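You operate a simulated robot arm through the tools that you are given. There is no shell and no other tool. Be economical: measure what you need, move in short steps, check, and stop when the job is done.

The job below is to be done with a simulated two-armed robot. You get a single attempt, and the scene is never put back.

## Task
Bake the black tile in the oven at the white card's heat.
Fine: shelf in and door shut before the oven goes on; switch off once the wet film has set.

The check looks at the end state, three seconds after you hand in, the way a careful person would. Anything else that was tipped, shoved, dropped, spilled or broken makes it a failure.

## Robot
Two 7-joint arms with fingered hands on one trunk, on a base that drives. Base frame: it is fixed to the floor where the robot stands at the start and does not move with it; the origin is under the middle of the robot, x ahead of it, y to its left, z up. Readings come in mm, degrees, newtons and seconds.
The left shoulder is at the start at [70, 172, 1052], the right one opposite. Places, roughly: blue bench card [750, -2000, 1000]; hot plate knob [1200, 200, 900]; hot plate switch [1200, 300, 900]; oven [1200, -100, 700]; oven door [800, 300, 600]; oven knob [1000, 100, 800]; oven shelf [900, 0, 600]; oven switch [900, -200, 800]; speed knob [1100, -100, 1000]; spin start button [1000, -100, 900]; yellow vacuum switch [1000, -200, 900]. Payload 5 kg a hand.
Tool frame (each hand has its own): the origin (TCP) lies between the finger pads and is the grasp point; the fingertips stand 43 mm ahead of it; z points along the fingers, y is the line along which they close. Largest opening 144 mm; the body of the gripper starts 50 mm behind the TCP. The gripper is a hand of 5 fingers: y runs from the thumb to the fingers, the wrist lies at [-21, -124, -221] in the tool frame, and closing takes about 1.5 s.
Orientation is that of the tool frame in the base frame, as a unit quaternion [w, x, y, z]. With the fingers straight down and the wrist toward the robot, the tool's x, y and z point along [0, 1, 0], [1, 0, 0] and [0, 0, -1] of the base frame.

## Interface
- The arms move only by the tool send_rows. It takes "left_increments", "right_increments" or both (then of equal length, played together; a hand with none holds still); each is a list of rows, each an object (a shift or turn left out is 0, a gripper value left out holds the last) with "linear": the shift along the tool's x, y, z in units of 20 mm (1.0 is 20 mm), a list of three; "angular": the turn, a rotation vector about the tool's x, y, z in units of 6 degrees (1.0 is 6 degrees), a list of three. In form: [{"linear": [x, y, z], "angular": [ax, ay, az]}, ...]. A call has 1 to 10 rows; each row shifts and turns the commanded pose from where the row before left it, along the tool's axes as they then stand. "left_claw" and "right_claw" are, for a hand that has rows, the finger opening in mm, from 0 to 144, set as the call begins (left out, the last holds). A call with a number of a shift or a turn outside -1 to 1 is refused whole. Each row takes 0.2 s and may step no farther than 50 mm and 8.6 degrees from the row before; otherwise, or with a gripper value out of range, the whole call is refused. Where a pose cannot be reached the arm comes as near as it can. A force on the tool above 50 N (or 10 N above the force at the start of the call, whichever is more), or a blocked arm, ends the call early, and 0.2 s more pass. The fingers move at their own pace (about 45 mm/s each) and stop on an object; they squeeze with about 32 N. The grip force told is the motor's: it shows also when the fingers shut on nothing. Time passes only in rows, and 0.2 s behind the last, so rows that do not move let the fingers close. The reply holds the time, the measured pose of the TCP, the force on the tool along the base axes, the opening and the grip force, in the units named above and with some noise, with the torque about the TCP (base axes, N m) and any sound that the robot's microphone picked up.
- Cameras (640 x 400 px; columns grow to the right, rows downward): "scene" is now at [134, 14.2, 1277.8]; the picture's right is [0.13, -0.99, -0.00], its down [-0.66, -0.09, -0.75] and it looks along [0.74, 0.10, -0.66] (base axes); focal length 248 px, centre (320, 200). "left" rides on the left gripper at [-86, -108, -168] in its tool frame; the picture's right is [-0.80, -0.28, 0.53], its down [0.54, -0.73, 0.42] and it looks along [0.27, 0.63, 0.73] (tool axes); focal length 275 px, centre (320, 200). "right" rides on the right gripper at [86, -108, -168] in its tool frame; the picture's right is [-0.80, 0.28, -0.53], its down [-0.54, -0.73, 0.42] and it looks along [-0.27, 0.63, 0.73] (tool axes); focal length 275 px, centre (320, 200). There is no depth. A picture from a camera that has moved, and an enlarged one, comes with that camera's place and axes in the base frame and with its lens.
- capture(camera): a new picture of that camera. The clock stands still meanwhile.
- slide_trunk(by): slides the trunk up (or, below 0, down) by that many mm; the arms and the scene camera ride with it, the base frame stays. It gives what a move gives, with no picture.
- drive_base(legs): drives the robot by 1 to 6 legs, each [ahead, left, turn to the left] in mm, mm and degrees, along the robot's own axes; the way and the turn of a leg run together, so that a leg with both is an arc; at most 1500 mm and 180 degrees a leg. The arms and the cameras ride along, it lands a little off, and it stops where it bumps. It gives what a move gives.
- move_fingers(index, middle, ring, little, thumb_bend, thumb_turn, hand): sets how far each is bent, from 0 (flat) to 1 (curled in); at 0.3 the hand is open as for a grip, at 0.7 the pads meet at the TCP. One left out holds its place. A second passes; each finger stops where it meets its share of the squeeze, and holds until it gets a number again. A gripper value or a shape takes the hand back. It gives what a move gives, with no picture; readings hold the bend of each and the force on index, middle, ring, little, thumb and palm. thumb_turn goes from beside the hand (0) to across from the fingers (1), as for a grip.
- hand_shape(shape, hand): the hand has 5 fingers and takes this shape, open, in about a second: jaw (thumb against the fingers, like two jaws); tri (thumb and two fingers); tip (a fingertip pinch); poke (one finger out to press); point (the index stretched); flat (the hand flat); cup (the hand cupped); fist (a fist). The gripper value then closes the fingers along that shape, each until it touches; the sizes above hold for jaw. It gives what a move gives, with no picture.
- turn_head(pan, tilt): turns the head with the scene camera to pan (to the left, within 86 degrees either way) and tilt (down, from -29 to 69), counted from straight ahead of the robot. It gives what a move gives.
- inspect(camera, box): a new picture of the part [left, top, right, bottom] of that camera's present view, enlarged. The clock stands still meanwhile.
- hand_in(): hands the job in; it is judged then, once.

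Work in short steps. Places have to be worked out from the pictures, the camera data and where the tool is seen: move nearer, look again, correct. Check each grasp and each placing, and mend what went wrong. You have 120 turns and 108 pictures in all, those below and enlarged ones among them. Open the grippers and draw the arms clear of the work before you hand the job in, unless the task says otherwise; then end with one line.

The tools are called after ">>>" by a JSON object that holds its "api" and its "payload". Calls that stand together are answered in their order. send_rows: Moves the arms, as the interface text tells. Its arguments: {"type":"object","properties":{"left_increments":{"type":"array"},"left_claw":{"type":"number"},"right_increments":{"type":"array"},"right_claw":{"type":"number"}},"required":[]} The other tools are called the same way: slide_trunk (by) slides the trunk up or down; hand_shape (shape, hand) gives the hand a shape; move_fingers (index, middle, ring, little, thumb_bend, thumb_turn, hand) moves the fingers one by one; drive_base (legs) drives the base; turn_head (pan, tilt) turns the head that bears the scene camera; capture (camera) takes a picture; inspect (camera, box) takes an enlarged picture of a part of a camera's view; hand_in () hands the job in.

At the start:

```text
time: 0.0
left_tcp_pos: [775.1, 304.3, 958.1]
left_tcp_rot: [0.0, 0.707, 0.708, 0.0]
left_ft_force: [-0.4, -0.1, 0.0]
left_moment: [0.01, -0.04, 0.01]
left_gripper_width: 143.5
left_gripper_force: 0.1
left_shape: jaw
left_bend: [0.3, 0.3, 0.3, 0.3, 0.3, 0.98]
left_finger forces: [0.0, 0.1, 0.0, 0.0, 0.1, 0.0]
right_tcp_pos: [782.2, -284.6, 947.9]
right_tcp_rot: [0.0, 0.707, 0.707, 0.0]
right_ft_force: [-0.2, 1.0, 0.3]
right_moment: [-0.02, 0.0, 0.04]
right_gripper_width: 143.5
right_gripper_force: 0.1
right_shape: jaw
right_bend: [0.3, 0.3, 0.3, 0.3, 0.3, 0.98]
right_finger forces: [0.1, 0.0, 0.0, 0.0, 0.0, 0.0]
trunk travel left (down, up): [-150.0, 790.0]
robot x, y, heading: [2.6, 0.5, 0.2]
head pan, tilt: [7.5, 41.4]
```

scene: 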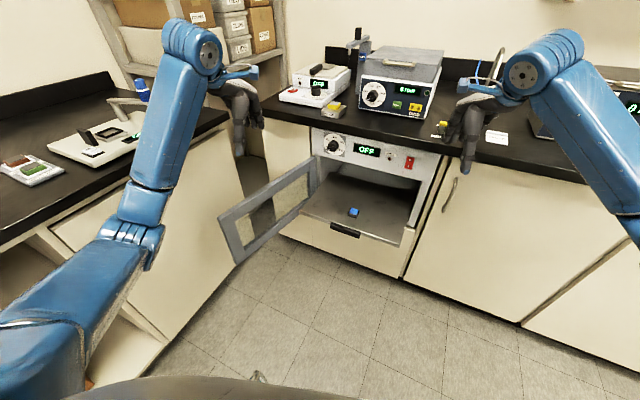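
right: 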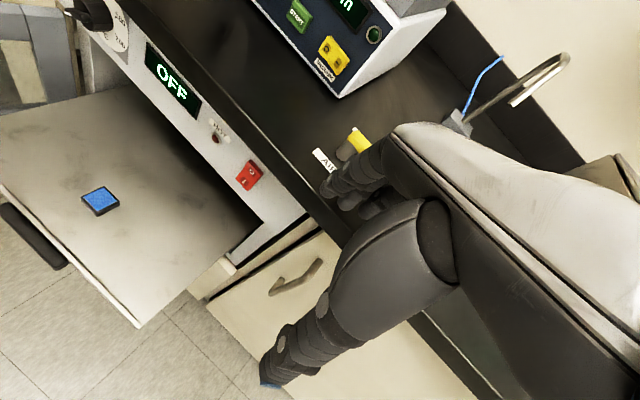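
left: 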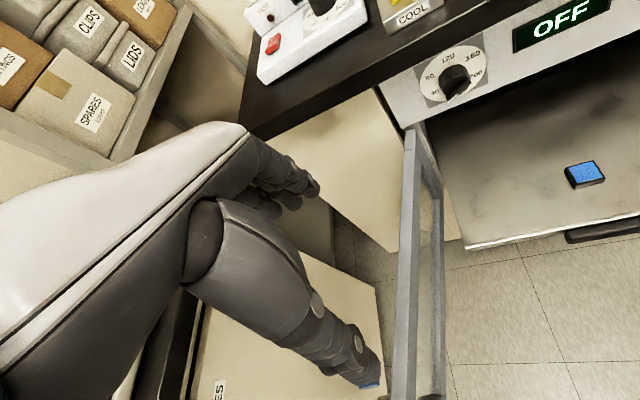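

The oven is open with its shelf pulled out and a tile (blue film) on it. I look closer at the oven, the bench and the white card.

>>> {"api": "inspect", "payload": {"camera": "scene", "box": [270, 110, 470, 250]}}

>>> {"api": "inspect", "payload": {"camera": "scene", "box": [400, 80, 560, 180]}}

>>> {"api": "inspect", "payload": {"camera": "scene", "box": [270, 30, 450, 130]}}

>>> {"api": "inspect", "payload": {"camera": "scene", "box": [0, 60, 180, 190]}}

```text
2.86 times, centred on (370, 180) of scene
camera zoom: at [134.0, 14.2, 1277.8], right [0.13, -0.99, 0.0], down [-0.66, -0.09, -0.75], along [0.74, 0.1, -0.66], focal length 708 px, centre (177, 257)
```

zoom: 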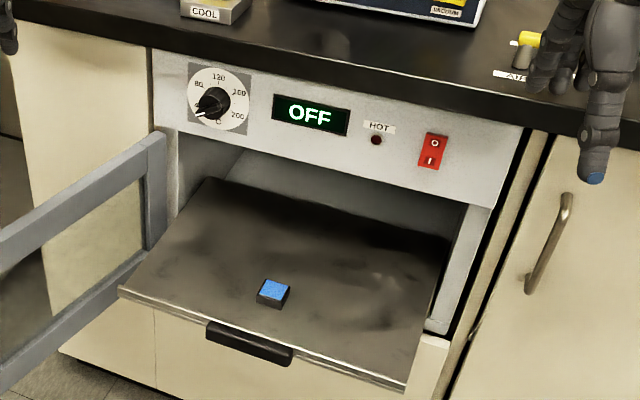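

```text
4.00 times, centred on (480, 130) of scene
camera zoom: at [134.0, 14.2, 1277.8], right [0.13, -0.99, 0.0], down [-0.66, -0.09, -0.75], along [0.74, 0.1, -0.66], focal length 992 px, centre (-320, 480)
```

zoom: 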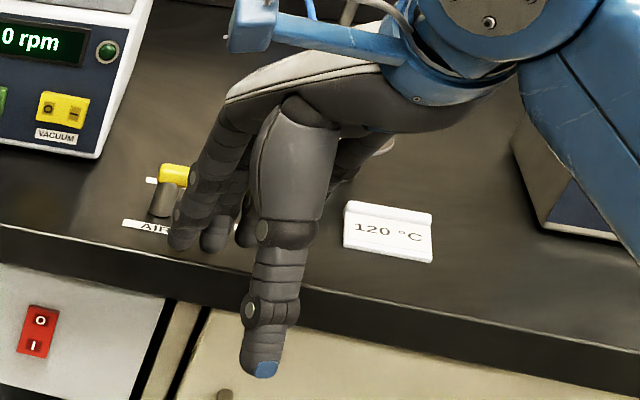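

```text
3.56 times, centred on (360, 80) of scene
camera zoom: at [134.0, 14.2, 1277.8], right [0.13, -0.99, 0.0], down [-0.66, -0.09, -0.75], along [0.74, 0.1, -0.66], focal length 882 px, centre (178, 627)
```

zoom: 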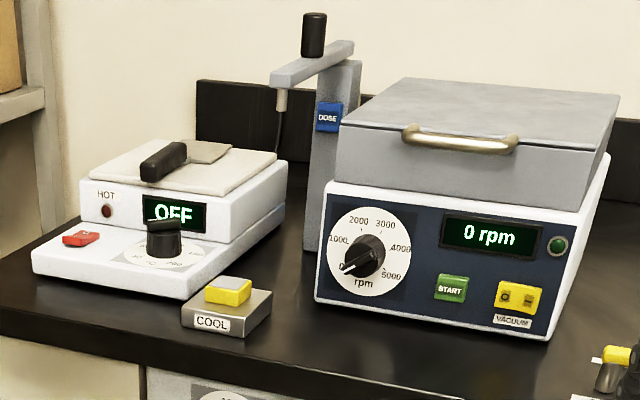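

```text
3.08 times, centred on (90, 125) of scene
camera zoom: at [134.0, 14.2, 1277.8], right [0.13, -0.99, 0.0], down [-0.66, -0.09, -0.75], along [0.74, 0.1, -0.66], focal length 763 px, centre (1028, 431)
```

zoom: 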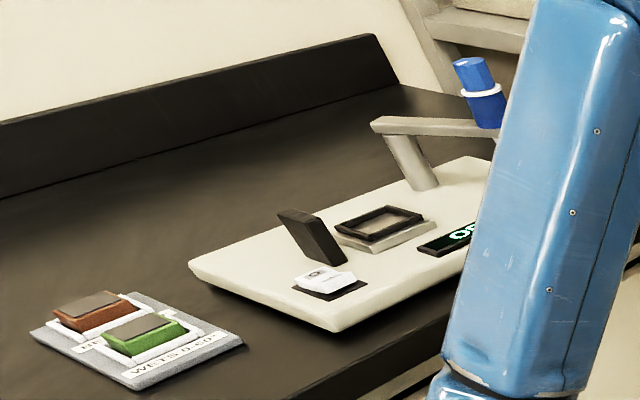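

The white card reads 120 °C. I check the tile on the shelf and look around to be sure there's no other black tile or white card.

>>> {"api": "inspect", "payload": {"camera": "right", "box": [0, 130, 200, 255]}}

>>> {"api": "turn_head", "payload": {"pan": -60, "tilt": 30}}

>>> {"api": "capture", "payload": {"camera": "scene"}}

>>> {"api": "turn_head", "payload": {"pan": 0, "tilt": 50}}

>>> {"api": "capture", "payload": {"camera": "scene"}}

```text
3.20 times, centred on (100, 192) of right
camera zoom: at [674.1, -199.0, 1115.0], right [0.28, -0.8, 0.53], down [-0.73, -0.54, -0.42], along [0.63, -0.27, -0.73], focal length 881 px, centre (1024, 224)
```

zoom: 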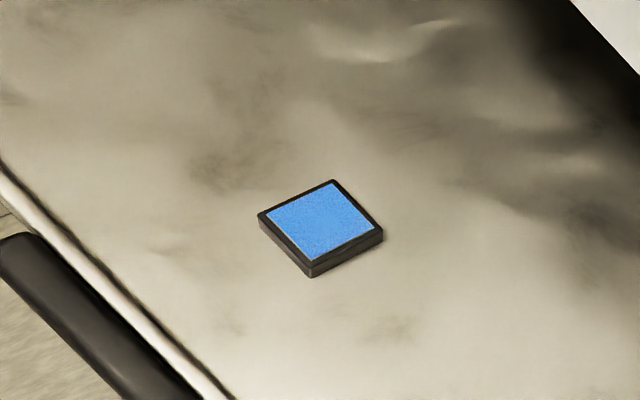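

```text
time: 1.4
left_tcp_pos: [774.9, 305.5, 958.7]
left_tcp_rot: [0.001, 0.707, 0.707, 0.0]
left_ft_force: [0.6, 0.2, 0.5]
left_moment: [-0.04, 0.01, -0.01]
left_gripper_width: 143.6
left_gripper_force: 0.1
left_shape: jaw
left_bend: [0.3, 0.3, 0.3, 0.3, 0.3, 0.98]
left_finger forces: [0.0, 0.0, 0.0, 0.0, 0.1, 0.0]
right_tcp_pos: [782.2, -283.9, 948.8]
right_tcp_rot: [0.0, 0.707, 0.708, 0.0]
right_ft_force: [0.1, 0.2, -0.7]
right_moment: [0.02, 0.02, -0.04]
right_gripper_width: 143.7
right_gripper_force: 0.0
right_shape: jaw
right_bend: [0.3, 0.3, 0.3, 0.3, 0.3, 0.98]
right_finger forces: [0.1, 0.0, 0.0, 0.0, 0.0, 0.0]
trunk travel left (down, up): [-150.0, 790.0]
robot x, y, heading: [-0.8, -2.1, 0.1]
head pan, tilt: [-60.0, 30.0]
```

```text
99 pictures are left
camera scene: at [96.0, -75.1, 1295.2], right [-0.87, -0.5, 0.0], down [-0.25, 0.43, -0.87], along [0.43, -0.75, -0.5], focal length 248 px, centre (320, 200)
```

scene: 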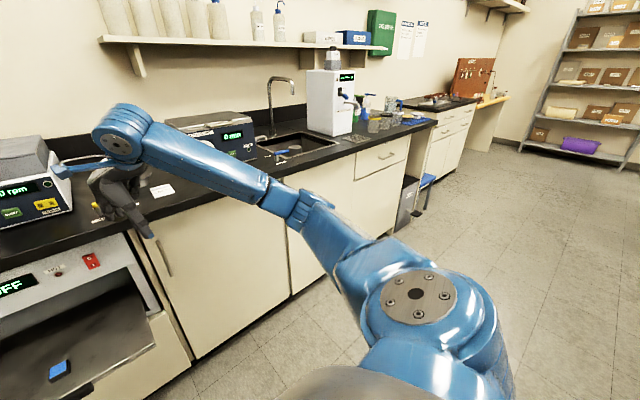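

```text
time: 2.7
left_tcp_pos: [776.3, 305.2, 959.2]
left_tcp_rot: [0.0, 0.707, 0.708, 0.0]
left_ft_force: [0.5, 0.9, 0.2]
left_moment: [0.02, 0.0, 0.02]
left_gripper_width: 143.7
left_gripper_force: 0.0
left_shape: jaw
left_bend: [0.3, 0.3, 0.3, 0.3, 0.3, 0.98]
left_finger forces: [0.0, 0.0, 0.0, 0.0, 0.0, 0.1]
right_tcp_pos: [781.9, -285.5, 948.4]
right_tcp_rot: [0.0, 0.707, 0.708, 0.0]
right_ft_force: [0.3, 0.5, 0.7]
right_moment: [-0.01, 0.02, -0.01]
right_gripper_width: 143.7
right_gripper_force: 0.1
right_shape: jaw
right_bend: [0.3, 0.3, 0.3, 0.3, 0.3, 0.98]
right_finger forces: [0.1, 0.0, 0.1, 0.1, 0.1, 0.0]
trunk travel left (down, up): [-150.0, 790.0]
robot x, y, heading: [1.9, -1.4, 0.0]
head pan, tilt: [0.0, 50.0]
```

```text
98 pictures are left
camera scene: at [127.7, 3.1, 1265.7], right [0.0, -1.0, 0.0], down [-0.77, 0.0, -0.64], along [0.64, 0.0, -0.77], focal length 248 px, centre (320, 200)
```

scene: 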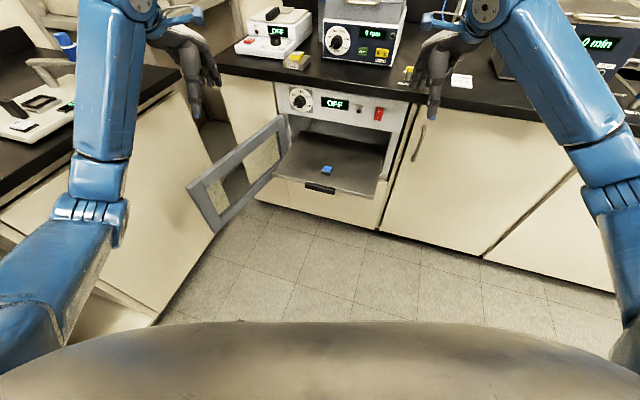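

The tile is black with a blue wet film, already on the shelf. The oven's front is turned about 14° from my heading and is centred roughly 200 mm left once I square up, so I turn and shift the base.

>>> {"api": "drive_base", "payload": {"legs": [[0, 0, -14], [0, 150, 0]]}}

>>> {"api": "capture", "payload": {"camera": "scene"}}

>>> {"api": "capture", "payload": {"camera": "left"}}

>>> {"api": "capture", "payload": {"camera": "right"}}

```text
time: 4.9
left_tcp_pos: [861.9, 252.4, 958.6]
left_tcp_rot: [0.001, 0.788, 0.615, 0.0]
left_ft_force: [0.0, 0.7, -1.1]
left_moment: [-0.08, 0.0, 0.03]
left_gripper_width: 143.9
left_gripper_force: 0.1
left_shape: jaw
left_bend: [0.3, 0.3, 0.3, 0.3, 0.3, 0.98]
left_finger forces: [0.0, 0.0, 0.1, 0.1, 0.0, 0.0]
right_tcp_pos: [726.6, -320.1, 949.4]
right_tcp_rot: [0.0, 0.789, 0.615, 0.0]
right_ft_force: [-0.7, 0.5, 0.7]
right_moment: [-0.06, 0.02, 0.01]
right_gripper_width: 143.9
right_gripper_force: 0.0
right_shape: jaw
right_bend: [0.3, 0.3, 0.3, 0.3, 0.3, 0.98]
right_finger forces: [0.1, 0.0, 0.1, 0.1, 0.1, 0.0]
trunk travel left (down, up): [-150.0, 790.0]
robot x, y, heading: [39.5, 140.3, -14.0]
head pan, tilt: [0.0, 50.0]
```

```text
97 pictures are left
camera scene: at [160.5, 118.7, 1265.7], right [-0.24, -0.97, 0.0], down [-0.74, 0.19, -0.64], along [0.62, -0.16, -0.77], focal length 248 px, centre (320, 200)
```

scene: 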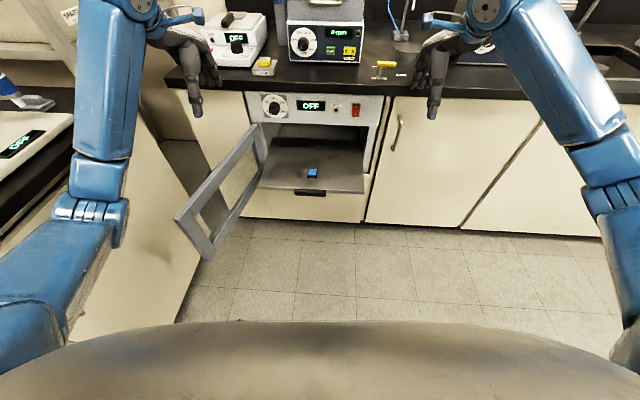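

```text
96 pictures are left
camera left: at [736.3, 194.8, 1125.7], right [-0.47, -0.7, -0.53], down [-0.57, 0.7, -0.42], along [0.67, 0.11, -0.73], focal length 275 px, centre (320, 200)
```

left: 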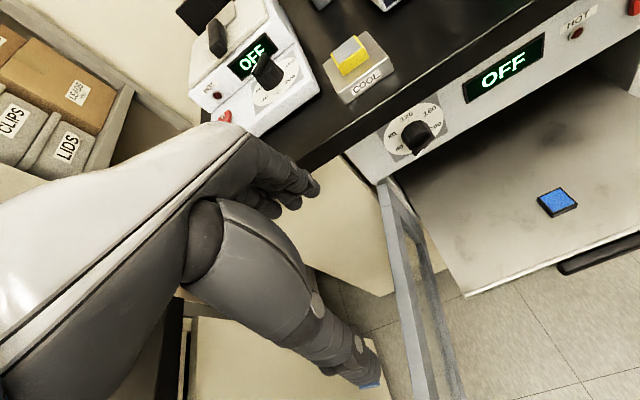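

```text
95 pictures are left
camera right: at [642.1, -210.7, 1115.3], right [0.08, -0.84, 0.53], down [-0.84, -0.35, -0.42], along [0.54, -0.41, -0.73], focal length 275 px, centre (320, 200)
```

right: 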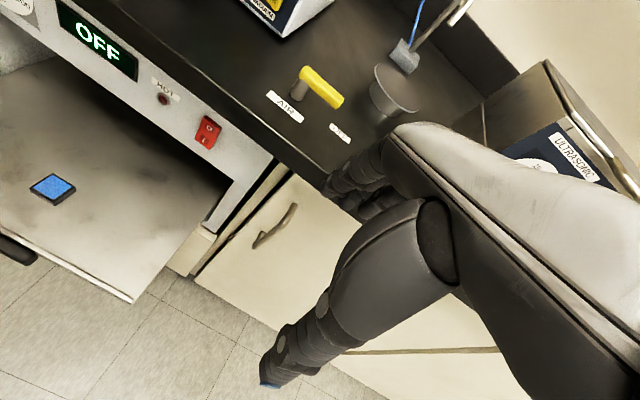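

The front is now square to the robot. In the robot's frame I put the shelf handle at about f 755, l 40, z 555. I draw the right hand back and down with its fingers closed.

>>> {"api": "send_rows", "payload": {"right_increments": [{"linear": [0.3, -1, 0.5]}, {"linear": [0.3, -1, 0.5]}, {"linear": [0.3, -1, 0.5]}, {"linear": [0.3, -1, 0.5]}, {"linear": [0.3, -1, 0.5]}, {"linear": [0.3, -1, 0.5]}, {"linear": [0.3, -1, 0.5]}, {"linear": [1, 0, 1]}, {"linear": [1, 0, 1]}, {"linear": [1, 0, 1]}], "right_claw": 0}}

>>> {"api": "send_rows", "payload": {"right_increments": [{"linear": [1, 0, 1]}, {"linear": [1, 0, 1]}, {"linear": [1, 0, 1]}, {"linear": [1, 0, 1]}, {"linear": [1, 0, 1]}, {"linear": [1, 0, 1]}, {"linear": [1, 0, 1]}, {"linear": [1, 0, 1]}, {"linear": [1, 0, 1]}, {"linear": [1, 0, 1]}]}}

>>> {"api": "send_rows", "payload": {"right_increments": [{"angular": [-1, 0, 0]}, {"angular": [-1, 0, 0]}, {"angular": [-1, 0, 0]}, {"angular": [-1, 0, 0]}, {"angular": [-1, 0, 0]}, {"angular": [-1, 0, 0]}, {"angular": [-1, 0, 0]}, {"angular": [-0.5, 0, 0]}]}}

>>> {"api": "capture", "payload": {"camera": "scene"}}

>>> {"api": "capture", "payload": {"camera": "right"}}

```text
time: 7.1
left_tcp_pos: [863.7, 252.5, 959.1]
left_tcp_rot: [-0.001, 0.789, 0.615, -0.001]
left_ft_force: [0.1, 0.2, -0.7]
left_moment: [0.0, 0.0, 0.02]
left_gripper_width: 144.0
left_gripper_force: 0.1
left_shape: jaw
left_bend: [0.3, 0.3, 0.3, 0.3, 0.3, 0.98]
left_finger forces: [0.0, 0.0, 0.0, 0.0, 0.0, 0.0]
right_tcp_pos: [614.4, -187.4, 817.9]
right_tcp_rot: [0.0, 0.789, 0.614, 0.001]
right_ft_force: [0.5, 0.1, 0.3]
right_moment: [-0.01, 0.02, 0.0]
right_gripper_width: 0.0
right_gripper_force: 32.3
right_shape: jaw
right_bend: [0.7, 0.7, 0.7, 0.7, 0.59, 1.0]
right_finger forces: [0.0, 0.0, 0.0, 0.0, 0.0, 0.1]
trunk travel left (down, up): [-150.0, 790.0]
robot x, y, heading: [35.2, 144.8, -14.3]
head pan, tilt: [0.0, 50.0]
```

```text
time: 9.3
left_tcp_pos: [862.4, 252.4, 959.3]
left_tcp_rot: [0.0, 0.788, 0.615, 0.0]
left_ft_force: [0.5, 0.2, 0.5]
left_moment: [-0.02, -0.02, -0.01]
left_gripper_width: 143.9
left_gripper_force: 0.0
left_shape: jaw
left_bend: [0.3, 0.3, 0.3, 0.3, 0.3, 0.98]
left_finger forces: [0.1, 0.1, 0.0, 0.0, 0.0, 0.1]
right_tcp_pos: [663.7, 6.7, 619.2]
right_tcp_rot: [0.0, 0.789, 0.615, -0.001]
right_ft_force: [0.4, -0.1, -0.5]
right_moment: [0.01, 0.03, -0.01]
right_gripper_width: 0.2
right_gripper_force: 31.8
right_shape: jaw
right_bend: [0.7, 0.7, 0.7, 0.7, 0.59, 1.0]
right_finger forces: [0.0, 0.0, 0.0, 0.1, 0.1, 0.0]
trunk travel left (down, up): [-150.0, 790.0]
robot x, y, heading: [36.0, 145.9, -14.1]
head pan, tilt: [0.0, 50.0]
```

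```text
time: 11.1
left_tcp_pos: [862.9, 251.8, 959.4]
left_tcp_rot: [0.0, 0.788, 0.615, 0.0]
left_ft_force: [0.5, -0.6, -0.5]
left_moment: [0.01, -0.03, 0.0]
left_gripper_width: 143.8
left_gripper_force: 0.0
left_shape: jaw
left_bend: [0.3, 0.3, 0.3, 0.3, 0.3, 0.98]
left_finger forces: [0.0, 0.0, 0.1, 0.0, 0.1, 0.0]
right_tcp_pos: [663.3, 6.1, 618.8]
right_tcp_rot: [0.302, 0.728, 0.569, 0.235]
right_ft_force: [0.2, 0.6, 0.2]
right_moment: [-0.01, -0.05, -0.01]
right_gripper_width: 0.0
right_gripper_force: 31.9
right_shape: jaw
right_bend: [0.7, 0.7, 0.7, 0.7, 0.59, 1.0]
right_finger forces: [0.0, 0.0, 0.0, 0.1, 0.0, 0.1]
trunk travel left (down, up): [-150.0, 790.0]
robot x, y, heading: [35.7, 145.0, -14.1]
head pan, tilt: [0.0, 50.0]
```

```text
94 pictures are left
camera scene: at [160.2, 117.8, 1265.7], right [-0.24, -0.97, 0.0], down [-0.74, 0.19, -0.64], along [0.62, -0.16, -0.77], focal length 248 px, centre (320, 200)
```

scene: 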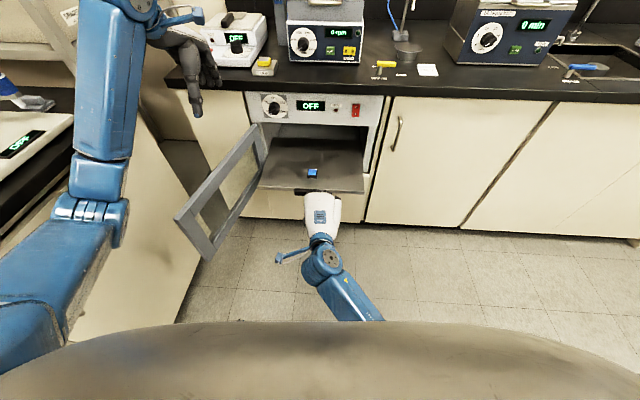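

```text
93 pictures are left
camera right: at [495.3, 136.5, 659.0], right [-0.37, -0.73, 0.58], down [-0.34, -0.48, -0.81], along [0.87, -0.49, -0.07], focal length 275 px, centre (320, 200)
```

right: 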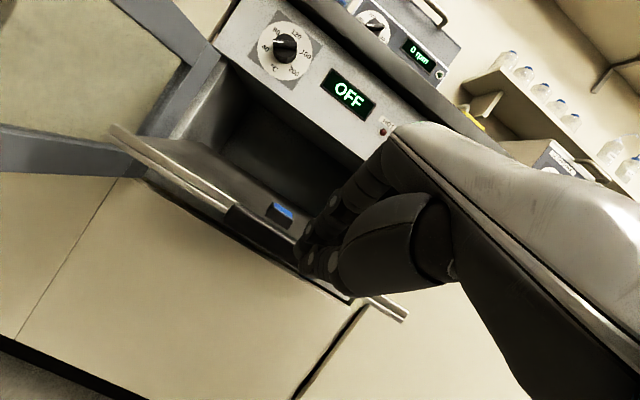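

The hand is lined up behind the handle. I lower 20 mm, go 20 mm left, and approach.

>>> {"api": "send_rows", "payload": {"right_increments": [{"linear": [1, -0.7, 0.7]}, {"linear": [0, 0.7, 0.7]}, {"linear": [0, 0.7, 0.7]}, {"linear": [0, 0.5, 0.5]}]}}

>>> {"api": "capture", "payload": {"camera": "right"}}

>>> {"api": "inspect", "payload": {"camera": "scene", "box": [230, 80, 410, 240]}}

```text
time: 12.1
left_tcp_pos: [861.6, 252.6, 958.8]
left_tcp_rot: [0.0, 0.789, 0.615, 0.0]
left_ft_force: [0.5, 0.3, 0.1]
left_moment: [0.0, 0.01, 0.03]
left_gripper_width: 143.7
left_gripper_force: 0.1
left_shape: jaw
left_bend: [0.3, 0.3, 0.3, 0.3, 0.3, 0.98]
left_finger forces: [0.1, 0.1, 0.0, 0.1, 0.1, 0.1]
right_tcp_pos: [721.0, 12.5, 599.2]
right_tcp_rot: [0.302, 0.729, 0.568, 0.235]
right_ft_force: [-0.2, 0.0, 0.2]
right_moment: [0.02, -0.03, -0.04]
right_gripper_width: 0.0
right_gripper_force: 31.8
right_shape: jaw
right_bend: [0.7, 0.7, 0.7, 0.7, 0.59, 1.0]
right_finger forces: [0.1, 0.0, 0.0, 0.0, 0.0, 0.0]
trunk travel left (down, up): [-150.0, 790.0]
robot x, y, heading: [36.2, 144.2, -14.4]
head pan, tilt: [0.0, 50.0]
```

```text
92 pictures are left
camera right: at [552.6, 143.0, 639.1], right [-0.36, -0.73, 0.58], down [-0.34, -0.47, -0.81], along [0.87, -0.49, -0.07], focal length 275 px, centre (320, 200)
```

right: 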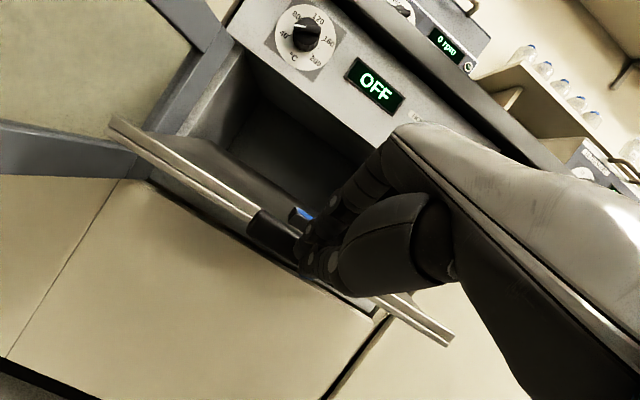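

```text
2.50 times, centred on (320, 160) of scene
camera zoom: at [160.3, 117.8, 1265.7], right [-0.24, -0.97, 0.0], down [-0.74, 0.19, -0.64], along [0.62, -0.16, -0.77], focal length 620 px, centre (320, 300)
```

zoom: 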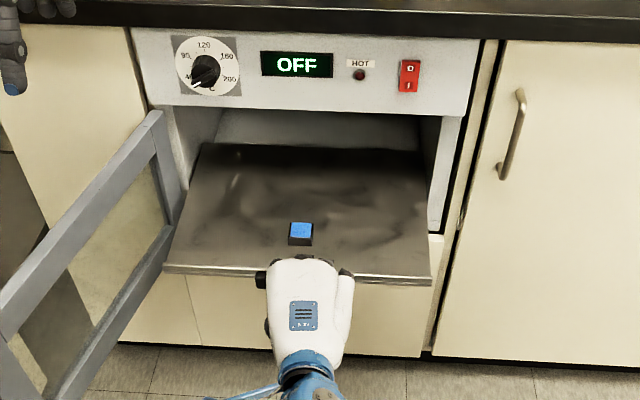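

Contact looks close. I lower 15 mm first so the fingers can't slide over the shelf, then push gently and watch the force.

>>> {"api": "send_rows", "payload": {"right_increments": [{"linear": [0, -0.53, 0.53]}, {"linear": [0, 0.35, 0.35]}, {"linear": [0, 0.35, 0.35]}, {"linear": [0, 0.35, 0.35]}]}}

>>> {"api": "inspect", "payload": {"camera": "right", "box": [200, 130, 480, 350]}}

```text
time: 13.3
left_tcp_pos: [861.3, 252.2, 959.7]
left_tcp_rot: [0.0, 0.789, 0.615, -0.001]
left_ft_force: [-0.3, -0.2, -0.3]
left_moment: [0.01, -0.03, 0.01]
left_gripper_width: 143.7
left_gripper_force: 0.1
left_shape: jaw
left_bend: [0.3, 0.3, 0.3, 0.3, 0.3, 0.98]
left_finger forces: [0.0, 0.0, 0.0, 0.1, 0.0, 0.0]
right_tcp_pos: [733.6, -18.1, 556.7]
right_tcp_rot: [0.312, 0.723, 0.58, 0.208]
right_ft_force: [-0.7, 1.2, -0.4]
right_moment: [0.02, -0.05, -0.01]
right_gripper_width: 0.2
right_gripper_force: 32.0
right_shape: jaw
right_bend: [0.7, 0.7, 0.7, 0.7, 0.59, 1.0]
right_finger forces: [0.0, 0.9, 0.1, 0.1, 0.0, 0.1]
trunk travel left (down, up): [-150.0, 790.0]
robot x, y, heading: [36.2, 143.5, -14.0]
head pan, tilt: [0.0, 50.0]
stopped in row 4 (right hand): the arm was blocked; the commanded pose is now the measured one
```

```text
1.82 times, centred on (340, 240) of right
camera zoom: at [567.0, 114.0, 595.3], right [-0.34, -0.7, 0.63], down [-0.36, -0.52, -0.77], along [0.87, -0.49, -0.07], focal length 500 px, centre (284, 127)
```

zoom: 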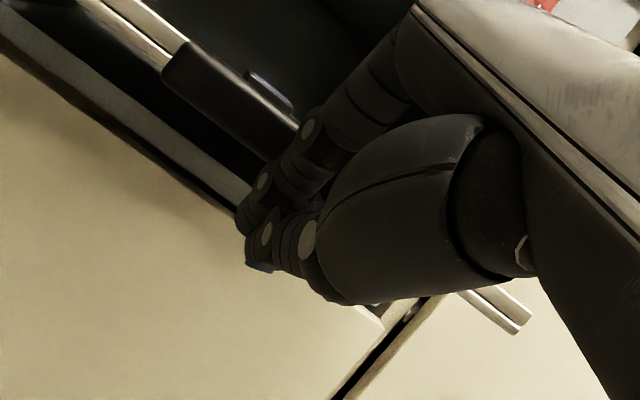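

The arm was blocked and drifted low and to the right with hardly any force, possibly at a joint limit. I look.

>>> {"api": "capture", "payload": {"camera": "scene"}}

>>> {"api": "inspect", "payload": {"camera": "scene", "box": [230, 80, 410, 240]}}

```text
89 pictures are left
camera scene: at [160.0, 117.7, 1265.7], right [-0.24, -0.97, 0.0], down [-0.74, 0.19, -0.64], along [0.62, -0.16, -0.77], focal length 248 px, centre (320, 200)
```

scene: 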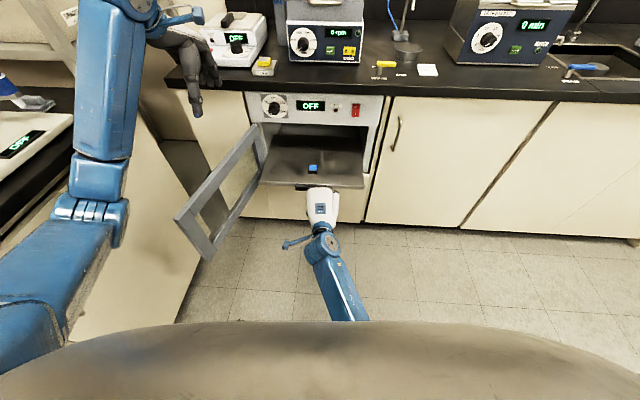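

```text
2.50 times, centred on (320, 160) of scene
camera zoom: at [160.0, 117.7, 1265.7], right [-0.24, -0.97, 0.0], down [-0.74, 0.19, -0.64], along [0.62, -0.16, -0.77], focal length 620 px, centre (320, 300)
```

zoom: 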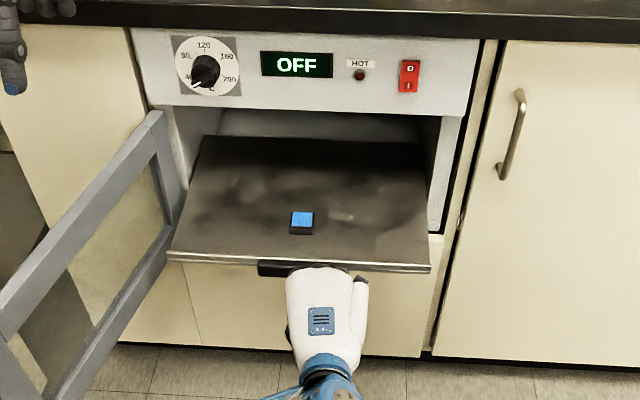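

The shelf slid in about 15 mm before the slanted fingers slipped below the handle. I'll back off, lower the trunk and re-approach with the fingers nearly horizontal at handle height (z about 573).

>>> {"api": "send_rows", "payload": {"right_increments": [{"linear": [0, -0.7, -0.7]}, {"linear": [0, -0.7, -0.7], "angular": [0, 0.41, 0.41]}, {"linear": [0, -0.7, -0.7]}, {"linear": [0, -0.7, -0.7]}, {"linear": [0.3, 1, -1]}, {"linear": [0.3, 1, -1]}, {"linear": [0.3, 1, -1]}, {"linear": [0.3, 1, -1]}, {"linear": [0, 0.7, -0.7]}]}}

>>> {"api": "slide_trunk", "payload": {"by": -100}}

>>> {"api": "send_rows", "payload": {"right_increments": [{"angular": [-1, 0, 0]}, {"angular": [-1, 0, 0]}, {"angular": [-1, 0, 0]}, {"angular": [-1, 0, 0]}, {"angular": [-0.2, 0, 0]}]}}

>>> {"api": "capture", "payload": {"camera": "right"}}

>>> {"api": "capture", "payload": {"camera": "scene"}}

```text
time: 14.5
left_tcp_pos: [866.1, 252.2, 958.3]
left_tcp_rot: [-0.001, 0.788, 0.616, -0.001]
left_ft_force: [-0.5, 1.3, 2.1]
left_moment: [-0.02, -0.17, 0.06]
left_gripper_width: 143.8
left_gripper_force: 0.2
left_shape: jaw
left_bend: [0.3, 0.3, 0.3, 0.3, 0.3, 0.98]
left_finger forces: [0.1, 0.0, 0.0, 0.0, 0.0, 0.1]
right_tcp_pos: [672.9, -48.6, 584.9]
right_tcp_rot: [0.355, 0.693, 0.595, 0.202]
right_ft_force: [-0.7, -0.1, 2.0]
right_moment: [-0.01, 0.07, -0.04]
right_gripper_width: 0.2
right_gripper_force: 31.7
right_shape: jaw
right_bend: [0.7, 0.7, 0.7, 0.7, 0.59, 1.0]
right_finger forces: [0.1, 0.1, 0.0, 0.0, 0.0, 0.0]
trunk travel left (down, up): [-150.0, 790.0]
robot x, y, heading: [36.6, 144.9, -14.3]
head pan, tilt: [0.0, 50.0]
stopped in row 6 (right hand): the arm was blocked; the commanded pose is now the measured one
```

```text
time: 16.1
left_tcp_pos: [863.3, 254.3, 888.0]
left_tcp_rot: [0.003, 0.789, 0.615, -0.002]
left_ft_force: [-1.4, -1.5, 1.6]
left_moment: [0.16, -0.11, 0.05]
left_gripper_width: 143.9
left_gripper_force: 0.1
left_shape: jaw
left_bend: [0.3, 0.3, 0.3, 0.3, 0.3, 0.98]
left_finger forces: [0.1, 0.0, 0.0, 0.0, 0.0, 0.0]
right_tcp_pos: [673.4, -51.9, 512.0]
right_tcp_rot: [0.359, 0.693, 0.593, 0.198]
right_ft_force: [-0.7, -0.6, 1.4]
right_moment: [0.07, 0.03, 0.05]
right_gripper_width: 0.2
right_gripper_force: 31.3
right_shape: jaw
right_bend: [0.7, 0.7, 0.7, 0.7, 0.59, 1.0]
right_finger forces: [0.1, 0.1, 0.0, 0.0, 0.0, 0.1]
trunk travel left (down, up): [-77.0, 863.0]
robot x, y, heading: [34.1, 143.8, -14.0]
head pan, tilt: [0.0, 50.0]
stopped: the arm was blocked; the commanded pose is now the measured one
```

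```text
time: 16.6
left_tcp_pos: [867.8, 253.9, 885.6]
left_tcp_rot: [0.001, 0.789, 0.615, -0.004]
left_ft_force: [-0.6, -1.8, -0.2]
left_moment: [0.08, -0.05, 0.03]
left_gripper_width: 143.8
left_gripper_force: 0.1
left_shape: jaw
left_bend: [0.3, 0.3, 0.3, 0.3, 0.3, 0.98]
left_finger forces: [0.0, 0.0, 0.0, 0.0, 0.0, 0.0]
right_tcp_pos: [673.4, -105.4, 527.7]
right_tcp_rot: [0.484, 0.585, 0.618, 0.205]
right_ft_force: [-1.2, 0.0, 0.8]
right_moment: [0.01, -0.02, 0.03]
right_gripper_width: 0.0
right_gripper_force: 31.7
right_shape: jaw
right_bend: [0.7, 0.7, 0.7, 0.7, 0.59, 1.0]
right_finger forces: [0.0, 0.0, 0.0, 0.0, 0.1, 0.1]
trunk travel left (down, up): [-77.0, 863.0]
robot x, y, heading: [38.3, 145.0, -14.3]
head pan, tilt: [0.0, 50.0]
stopped in row 2 (right hand): the arm was blocked; the commanded pose is now the measured one
```

```text
87 pictures are left
camera right: at [489.5, 0.5, 481.8], right [-0.42, -0.5, 0.76], down [-0.11, -0.8, -0.59], along [0.9, -0.33, 0.28], focal length 275 px, centre (320, 200)
```

right: 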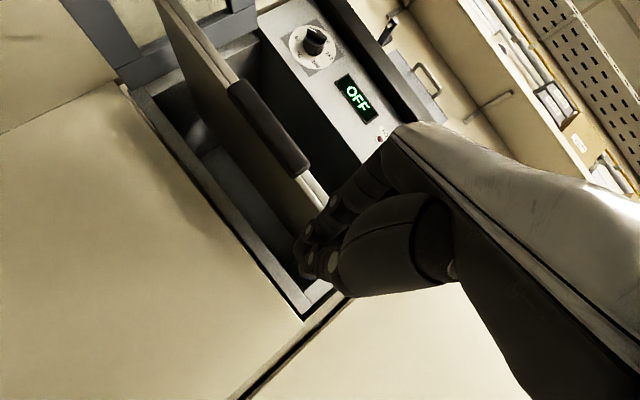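

```text
86 pictures are left
camera scene: at [167.8, 123.0, 1196.0], right [-0.24, -0.97, 0.01], down [-0.75, 0.18, -0.64], along [0.62, -0.16, -0.77], focal length 248 px, centre (320, 200)
```

scene: 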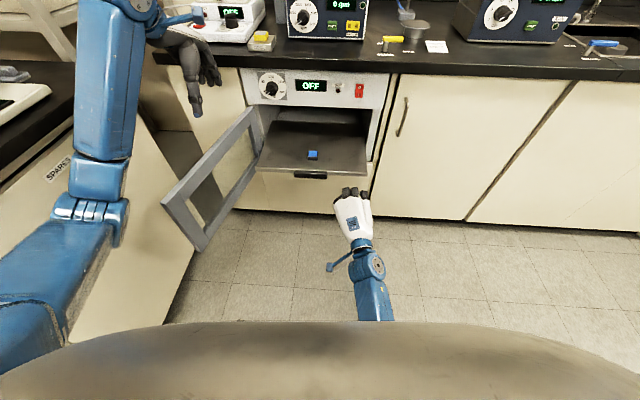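

The arm seems too folded (elbow against the base) to work this close. I raise the trunk back and drive back 150 mm for room.

>>> {"api": "slide_trunk", "payload": {"by": 73}}

>>> {"api": "drive_base", "payload": {"legs": [[-150, 0, 0]]}}

>>> {"api": "turn_head", "payload": {"pan": -30, "tilt": 65}}

>>> {"api": "capture", "payload": {"camera": "scene"}}

```text
time: 17.7
left_tcp_pos: [867.8, 247.7, 955.9]
left_tcp_rot: [-0.002, 0.788, 0.615, -0.001]
left_ft_force: [-0.7, -0.1, 0.5]
left_moment: [-0.01, 0.01, 0.02]
left_gripper_width: 143.7
left_gripper_force: 0.1
left_shape: jaw
left_bend: [0.3, 0.3, 0.3, 0.3, 0.3, 0.98]
left_finger forces: [0.1, 0.0, 0.0, 0.0, 0.0, 0.0]
right_tcp_pos: [673.3, -112.3, 591.1]
right_tcp_rot: [0.48, 0.587, 0.618, 0.206]
right_ft_force: [0.1, 0.2, -0.6]
right_moment: [0.01, -0.01, 0.0]
right_gripper_width: 0.0
right_gripper_force: 31.4
right_shape: jaw
right_bend: [0.7, 0.7, 0.7, 0.7, 0.59, 1.0]
right_finger forces: [0.0, 0.0, 0.0, 0.0, 0.0, 0.0]
trunk travel left (down, up): [-150.0, 790.0]
robot x, y, heading: [37.7, 145.4, -14.4]
head pan, tilt: [0.0, 50.0]
```

```text
time: 19.1
left_tcp_pos: [723.0, 285.5, 955.4]
left_tcp_rot: [-0.002, 0.788, 0.615, -0.001]
left_ft_force: [0.4, 0.1, -0.2]
left_moment: [-0.01, 0.0, 0.03]
left_gripper_width: 143.7
left_gripper_force: 0.0
left_shape: jaw
left_bend: [0.3, 0.3, 0.3, 0.3, 0.3, 0.98]
left_finger forces: [0.0, 0.1, 0.0, 0.1, 0.0, 0.0]
right_tcp_pos: [526.7, -73.5, 591.8]
right_tcp_rot: [0.479, 0.587, 0.619, 0.206]
right_ft_force: [0.4, -0.1, -1.3]
right_moment: [0.02, 0.03, 0.01]
right_gripper_width: 0.1
right_gripper_force: 32.2
right_shape: jaw
right_bend: [0.7, 0.7, 0.7, 0.7, 0.59, 1.0]
right_finger forces: [0.0, 0.0, 0.0, 0.1, 0.0, 0.1]
trunk travel left (down, up): [-150.0, 790.0]
robot x, y, heading: [-103.4, 177.3, -14.1]
head pan, tilt: [0.0, 50.0]
```

```text
time: 20.1
left_tcp_pos: [720.7, 287.0, 955.4]
left_tcp_rot: [-0.001, 0.788, 0.615, -0.001]
left_ft_force: [0.4, -0.1, 0.7]
left_moment: [0.02, 0.01, -0.03]
left_gripper_width: 143.8
left_gripper_force: 0.1
left_shape: jaw
left_bend: [0.3, 0.3, 0.3, 0.3, 0.3, 0.98]
left_finger forces: [0.0, 0.0, 0.0, 0.0, 0.0, 0.1]
right_tcp_pos: [527.1, -73.4, 593.4]
right_tcp_rot: [0.482, 0.587, 0.617, 0.206]
right_ft_force: [0.2, 0.4, -0.8]
right_moment: [0.0, 0.01, 0.02]
right_gripper_width: 0.2
right_gripper_force: 32.4
right_shape: jaw
right_bend: [0.7, 0.7, 0.7, 0.7, 0.59, 1.0]
right_finger forces: [0.0, 0.0, 0.0, 0.1, 0.0, 0.1]
trunk travel left (down, up): [-150.0, 790.0]
robot x, y, heading: [-109.5, 182.5, -14.2]
head pan, tilt: [-30.0, 65.0]
```

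```text
85 pictures are left
camera scene: at [-11.3, 129.0, 1246.6], right [-0.7, -0.72, 0.0], down [-0.65, 0.63, -0.42], along [0.3, -0.29, -0.91], focal length 248 px, centre (320, 200)
```

scene: 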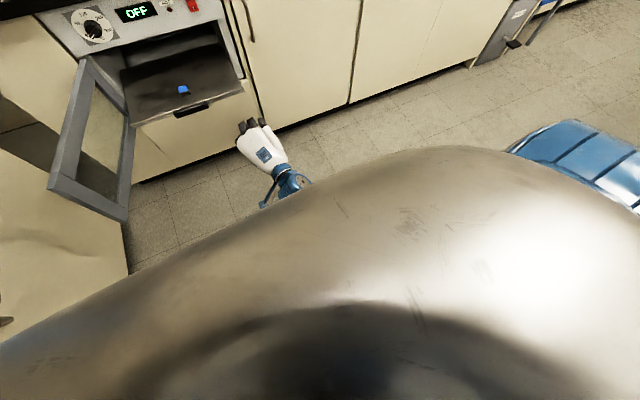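

There is more room now. I square the hand (fingers about 20° below horizontal, level).

>>> {"api": "send_rows", "payload": {"right_increments": [{"angular": [-0.335, 0.185, 0.865]}, {"angular": [-0.335, 0.185, 0.865]}, {"angular": [-0.335, 0.185, 0.865]}, {"angular": [-0.335, 0.185, 0.865]}]}}

```text
time: 20.8
left_tcp_pos: [718.6, 289.3, 961.3]
left_tcp_rot: [0.0, 0.788, 0.616, 0.0]
left_ft_force: [-1.2, 0.5, 1.6]
left_moment: [-0.07, -0.09, 0.04]
left_gripper_width: 143.9
left_gripper_force: 0.0
left_shape: jaw
left_bend: [0.3, 0.3, 0.3, 0.3, 0.3, 0.98]
left_finger forces: [0.0, 0.0, 0.0, 0.1, 0.0, 0.0]
right_tcp_pos: [508.5, -118.8, 577.0]
right_tcp_rot: [0.498, 0.578, 0.596, 0.251]
right_ft_force: [0.6, 0.1, -0.5]
right_moment: [-0.02, 0.04, -0.02]
right_gripper_width: 0.0
right_gripper_force: 31.9
right_shape: jaw
right_bend: [0.7, 0.7, 0.7, 0.7, 0.59, 1.0]
right_finger forces: [0.0, 0.0, 0.1, 0.1, 0.0, 0.0]
trunk travel left (down, up): [-150.0, 790.0]
robot x, y, heading: [-107.2, 180.8, -14.2]
head pan, tilt: [-30.0, 65.0]
stopped in row 3 (right hand): the arm was blocked; the commanded pose is now the measured one
```

Still cramped against the body, so I extend the hand forward and up.

>>> {"api": "send_rows", "payload": {"right_increments": [{"linear": [-0.1, 0.6, 0.8]}, {"linear": [-0.1, 0.6, 0.8]}, {"linear": [-0.1, 0.6, 0.8]}, {"linear": [-0.1, 0.6, 0.8]}, {"linear": [-0.1, 0.6, 0.8]}, {"linear": [-0.1, 0.6, 0.8]}]}}

>>> {"api": "capture", "payload": {"camera": "scene"}}

```text
time: 22.2
left_tcp_pos: [718.9, 286.4, 958.0]
left_tcp_rot: [0.0, 0.789, 0.615, 0.0]
left_ft_force: [0.3, -0.6, 0.9]
left_moment: [-0.01, 0.06, -0.02]
left_gripper_width: 143.9
left_gripper_force: 0.1
left_shape: jaw
left_bend: [0.3, 0.3, 0.3, 0.3, 0.3, 0.98]
left_finger forces: [0.0, 0.1, 0.1, 0.0, 0.0, 0.1]
right_tcp_pos: [620.6, -141.2, 599.8]
right_tcp_rot: [0.495, 0.58, 0.597, 0.25]
right_ft_force: [0.2, -0.2, 0.0]
right_moment: [-0.02, -0.01, 0.04]
right_gripper_width: 0.0
right_gripper_force: 32.3
right_shape: jaw
right_bend: [0.7, 0.7, 0.7, 0.7, 0.59, 1.0]
right_finger forces: [0.1, 0.1, 0.0, 0.0, 0.0, 0.0]
trunk travel left (down, up): [-150.0, 790.0]
robot x, y, heading: [-106.2, 184.5, -14.1]
head pan, tilt: [-30.0, 65.0]
```

```text
84 pictures are left
camera scene: at [-14.9, 129.7, 1247.3], right [-0.7, -0.72, 0.0], down [-0.65, 0.63, -0.42], along [0.3, -0.29, -0.91], focal length 248 px, centre (320, 200)
```

scene: 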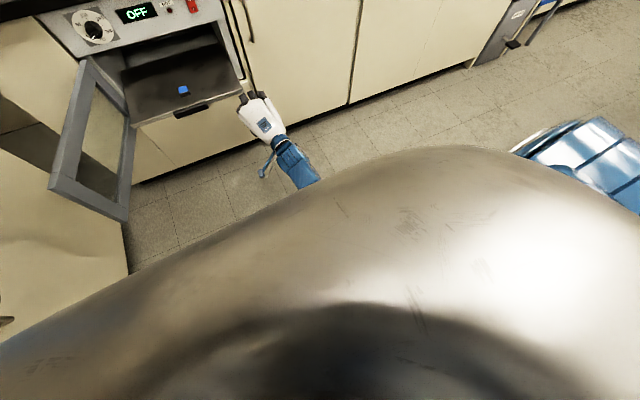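

Good. Now I level the hand and shift left to the handle's centre.

>>> {"api": "send_rows", "payload": {"right_increments": [{"angular": [-0.18, 0.15, 0.98]}, {"angular": [-0.18, 0.15, 0.98]}, {"angular": [-0.18, 0.15, 0.98]}, {"linear": [1, 0, 0]}, {"linear": [1, 0, 0]}, {"linear": [1, 0, 0]}, {"linear": [1, 0, 0]}]}}

>>> {"api": "send_rows", "payload": {"right_increments": [{"linear": [1, 0, 0]}, {"linear": [1, 0, 0]}, {"linear": [1, 0, 0]}, {"linear": [1, 0, 0]}, {"linear": [0.5, 0, 0]}]}}

>>> {"api": "capture", "payload": {"camera": "right"}}

```text
time: 23.6
left_tcp_pos: [718.5, 287.6, 959.9]
left_tcp_rot: [0.001, 0.789, 0.615, 0.001]
left_ft_force: [-0.5, -0.1, 0.4]
left_moment: [0.01, -0.02, -0.01]
left_gripper_width: 143.9
left_gripper_force: 0.0
left_shape: jaw
left_bend: [0.3, 0.3, 0.3, 0.3, 0.3, 0.98]
left_finger forces: [0.0, 0.1, 0.0, 0.0, 0.0, 0.0]
right_tcp_pos: [615.6, -149.2, 574.0]
right_tcp_rot: [0.487, 0.617, 0.539, 0.301]
right_ft_force: [0.2, 0.1, -0.3]
right_moment: [0.01, 0.0, 0.01]
right_gripper_width: 0.0
right_gripper_force: 31.8
right_shape: jaw
right_bend: [0.7, 0.7, 0.7, 0.7, 0.59, 1.0]
right_finger forces: [0.0, 0.0, 0.1, 0.0, 0.0, 0.0]
trunk travel left (down, up): [-150.0, 790.0]
robot x, y, heading: [-109.3, 183.5, -13.9]
head pan, tilt: [-30.0, 65.0]
stopped in row 7 (right hand): the arm was blocked; the commanded pose is now the measured one
```

```text
time: 25.0
left_tcp_pos: [718.6, 287.0, 959.9]
left_tcp_rot: [0.0, 0.789, 0.615, 0.0]
left_ft_force: [-0.4, 0.1, -0.7]
left_moment: [0.02, -0.01, 0.03]
left_gripper_width: 143.5
left_gripper_force: 0.1
left_shape: jaw
left_bend: [0.3, 0.3, 0.3, 0.3, 0.3, 0.98]
left_finger forces: [0.0, 0.0, 0.0, 0.1, 0.0, 0.0]
right_tcp_pos: [619.2, -124.5, 534.4]
right_tcp_rot: [0.515, 0.59, 0.567, 0.255]
right_ft_force: [0.9, 0.1, 0.5]
right_moment: [0.03, -0.03, -0.01]
right_gripper_width: 0.1
right_gripper_force: 31.3
right_shape: jaw
right_bend: [0.7, 0.7, 0.7, 0.7, 0.59, 1.0]
right_finger forces: [0.0, 0.0, 0.0, 0.0, 0.0, 0.0]
trunk travel left (down, up): [-150.0, 790.0]
robot x, y, heading: [-106.6, 180.5, -14.2]
head pan, tilt: [-30.0, 65.0]
stopped in row 5 (right hand): the arm was blocked; the commanded pose is now the measured one
```

```text
83 pictures are left
camera right: at [446.1, -10.6, 468.5], right [-0.54, -0.52, 0.66], down [-0.04, -0.77, -0.64], along [0.84, -0.37, 0.39], focal length 275 px, centre (320, 200)
```

right: 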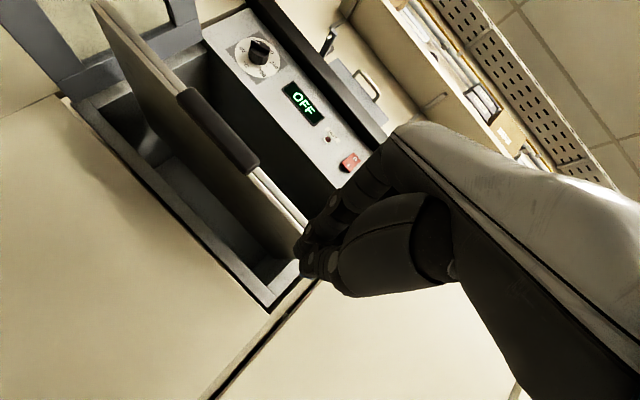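

The wrist is at its limit in this near-horizontal pose. I lift and return to a nearly fingers-down pose (tilt 15°), which worked before, and will push with the finger backs.

>>> {"api": "send_rows", "payload": {"right_increments": [{"linear": [-0.3, 0.95, -0.35]}, {"linear": [-0.3, 0.95, -0.35]}, {"linear": [-0.3, 0.95, -0.35]}, {"linear": [-0.3, 0.95, -0.35]}, {"angular": [1, 0, 0]}, {"angular": [1, 0, 0]}, {"angular": [1, 0, 0]}, {"angular": [1, 0, 0]}, {"angular": [1, 0, 0]}]}}

>>> {"api": "send_rows", "payload": {"right_increments": [{"angular": [1, 0, 0]}, {"angular": [1, 0, 0]}, {"angular": [1, 0, 0]}, {"angular": [1, 0, 0]}, {"angular": [0, 0.88, 0.26]}, {"angular": [0, 0.88, 0.26]}, {"angular": [0, 0.88, 0.26]}]}}

```text
time: 27.1
left_tcp_pos: [718.6, 287.2, 960.0]
left_tcp_rot: [0.001, 0.789, 0.615, 0.0]
left_ft_force: [0.4, 0.2, 0.1]
left_moment: [0.01, 0.0, 0.01]
left_gripper_width: 143.6
left_gripper_force: 0.1
left_shape: jaw
left_bend: [0.3, 0.3, 0.3, 0.3, 0.3, 0.98]
left_finger forces: [0.1, 0.0, 0.0, 0.0, 0.0, 0.0]
right_tcp_pos: [594.8, -186.0, 591.5]
right_tcp_rot: [0.375, 0.682, 0.627, 0.042]
right_ft_force: [0.1, -0.7, 0.5]
right_moment: [0.01, 0.0, 0.02]
right_gripper_width: 0.1
right_gripper_force: 31.5
right_shape: jaw
right_bend: [0.7, 0.7, 0.7, 0.7, 0.59, 1.0]
right_finger forces: [0.1, 0.0, 0.0, 0.1, 0.0, 0.0]
trunk travel left (down, up): [-150.0, 790.0]
robot x, y, heading: [-107.9, 183.6, -14.2]
head pan, tilt: [-30.0, 65.0]
stopped in row 9 (right hand): the arm was blocked; the commanded pose is now the measured one
```

```text
time: 28.2
left_tcp_pos: [717.1, 287.5, 958.4]
left_tcp_rot: [0.002, 0.789, 0.614, 0.0]
left_ft_force: [-0.3, 0.5, 0.7]
left_moment: [0.01, 0.01, -0.01]
left_gripper_width: 144.1
left_gripper_force: 0.1
left_shape: jaw
left_bend: [0.3, 0.3, 0.3, 0.3, 0.3, 0.98]
left_finger forces: [0.1, 0.1, 0.0, 0.0, 0.0, 0.0]
right_tcp_pos: [564.5, -266.6, 573.1]
right_tcp_rot: [0.252, 0.737, 0.61, -0.146]
right_ft_force: [-0.6, -0.2, 0.5]
right_moment: [0.03, 0.0, 0.03]
right_gripper_width: 0.0
right_gripper_force: 32.2
right_shape: jaw
right_bend: [0.7, 0.7, 0.7, 0.7, 0.59, 1.0]
right_finger forces: [0.1, 0.0, 0.0, 0.0, 0.0, 0.0]
trunk travel left (down, up): [-150.0, 790.0]
robot x, y, heading: [-107.3, 181.2, -14.2]
head pan, tilt: [-30.0, 65.0]
stopped in row 5 (right hand): the arm was blocked; the commanded pose is now the measured one
```

Still stuck, so I move the hand well up and forward to free the elbow.

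>>> {"api": "send_rows", "payload": {"right_increments": [{"linear": [-0.55, 0.5, -0.8]}, {"linear": [-0.55, 0.5, -0.8]}, {"linear": [-0.55, 0.5, -0.8]}, {"linear": [-0.55, 0.5, -0.8]}, {"linear": [-0.55, 0.2, -0.85]}, {"linear": [-0.55, 0.2, -0.85]}, {"linear": [-0.55, 0.2, -0.85]}, {"linear": [-0.55, 0.2, -0.85]}, {"linear": [-0.55, 0.2, -0.85]}, {"linear": [-0.55, 0.2, -0.85]}]}}

>>> {"api": "capture", "payload": {"camera": "left"}}

>>> {"api": "capture", "payload": {"camera": "scene"}}

```text
time: 30.4
left_tcp_pos: [718.3, 286.7, 959.3]
left_tcp_rot: [0.001, 0.789, 0.615, 0.001]
left_ft_force: [-0.4, 0.0, 1.0]
left_moment: [0.0, -0.01, 0.03]
left_gripper_width: 143.6
left_gripper_force: 0.1
left_shape: jaw
left_bend: [0.3, 0.3, 0.3, 0.3, 0.3, 0.98]
left_finger forces: [0.1, 0.0, 0.1, 0.1, 0.0, 0.1]
right_tcp_pos: [591.1, -275.4, 780.3]
right_tcp_rot: [0.251, 0.737, 0.61, -0.146]
right_ft_force: [-1.1, 0.4, -0.2]
right_moment: [-0.03, 0.0, 0.01]
right_gripper_width: 0.1
right_gripper_force: 31.3
right_shape: jaw
right_bend: [0.7, 0.7, 0.7, 0.7, 0.59, 1.0]
right_finger forces: [0.0, 0.0, 0.1, 0.0, 0.0, 0.0]
trunk travel left (down, up): [-150.0, 790.0]
robot x, y, heading: [-112.6, 184.4, -14.3]
head pan, tilt: [-30.0, 65.0]
```

```text
82 pictures are left
camera left: at [591.6, 228.9, 1126.3], right [-0.47, -0.7, -0.53], down [-0.57, 0.7, -0.42], along [0.67, 0.11, -0.73], focal length 275 px, centre (320, 200)
```

left: 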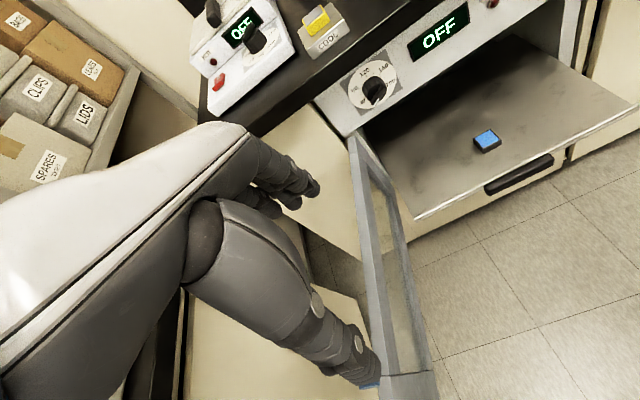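

```text
81 pictures are left
camera scene: at [-15.5, 129.6, 1247.3], right [-0.7, -0.72, 0.0], down [-0.65, 0.63, -0.42], along [0.3, -0.29, -0.91], focal length 248 px, centre (320, 200)
```

scene: 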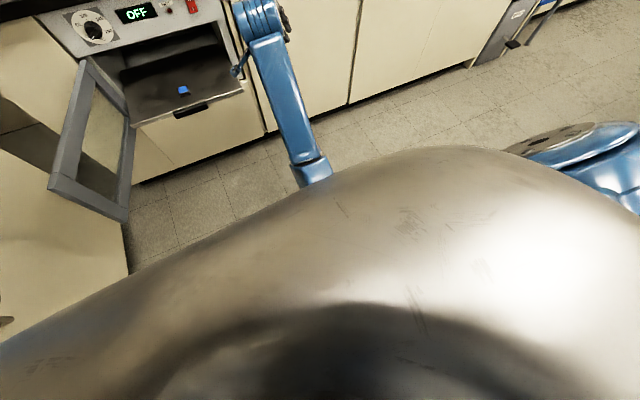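

Freed. Now I correct the roll so the fingers are 15° off vertical.

>>> {"api": "send_rows", "payload": {"right_increments": [{"angular": [-0.055, 0.85, 0.2]}, {"angular": [-0.055, 0.85, 0.2]}, {"angular": [-0.055, 0.85, 0.2]}, {"angular": [-0.055, 0.85, 0.2]}, {"angular": [-0.055, 0.85, 0.2]}, {"angular": [-0.055, 0.85, 0.2]}]}}

```text
time: 31.8
left_tcp_pos: [718.7, 285.9, 959.3]
left_tcp_rot: [0.001, 0.789, 0.615, 0.0]
left_ft_force: [-0.3, -0.3, 0.0]
left_moment: [0.03, 0.01, -0.01]
left_gripper_width: 143.9
left_gripper_force: 0.0
left_shape: jaw
left_bend: [0.3, 0.3, 0.3, 0.3, 0.3, 0.98]
left_finger forces: [0.0, 0.1, 0.0, 0.0, 0.0, 0.0]
right_tcp_pos: [589.9, -273.3, 782.3]
right_tcp_rot: [0.102, 0.781, 0.61, 0.08]
right_ft_force: [0.4, -0.2, -0.3]
right_moment: [0.0, 0.0, 0.02]
right_gripper_width: 0.2
right_gripper_force: 32.1
right_shape: jaw
right_bend: [0.7, 0.7, 0.7, 0.7, 0.59, 1.0]
right_finger forces: [0.1, 0.0, 0.1, 0.1, 0.0, 0.0]
trunk travel left (down, up): [-150.0, 790.0]
robot x, y, heading: [-110.1, 180.2, -14.2]
head pan, tilt: [-30.0, 65.0]
```

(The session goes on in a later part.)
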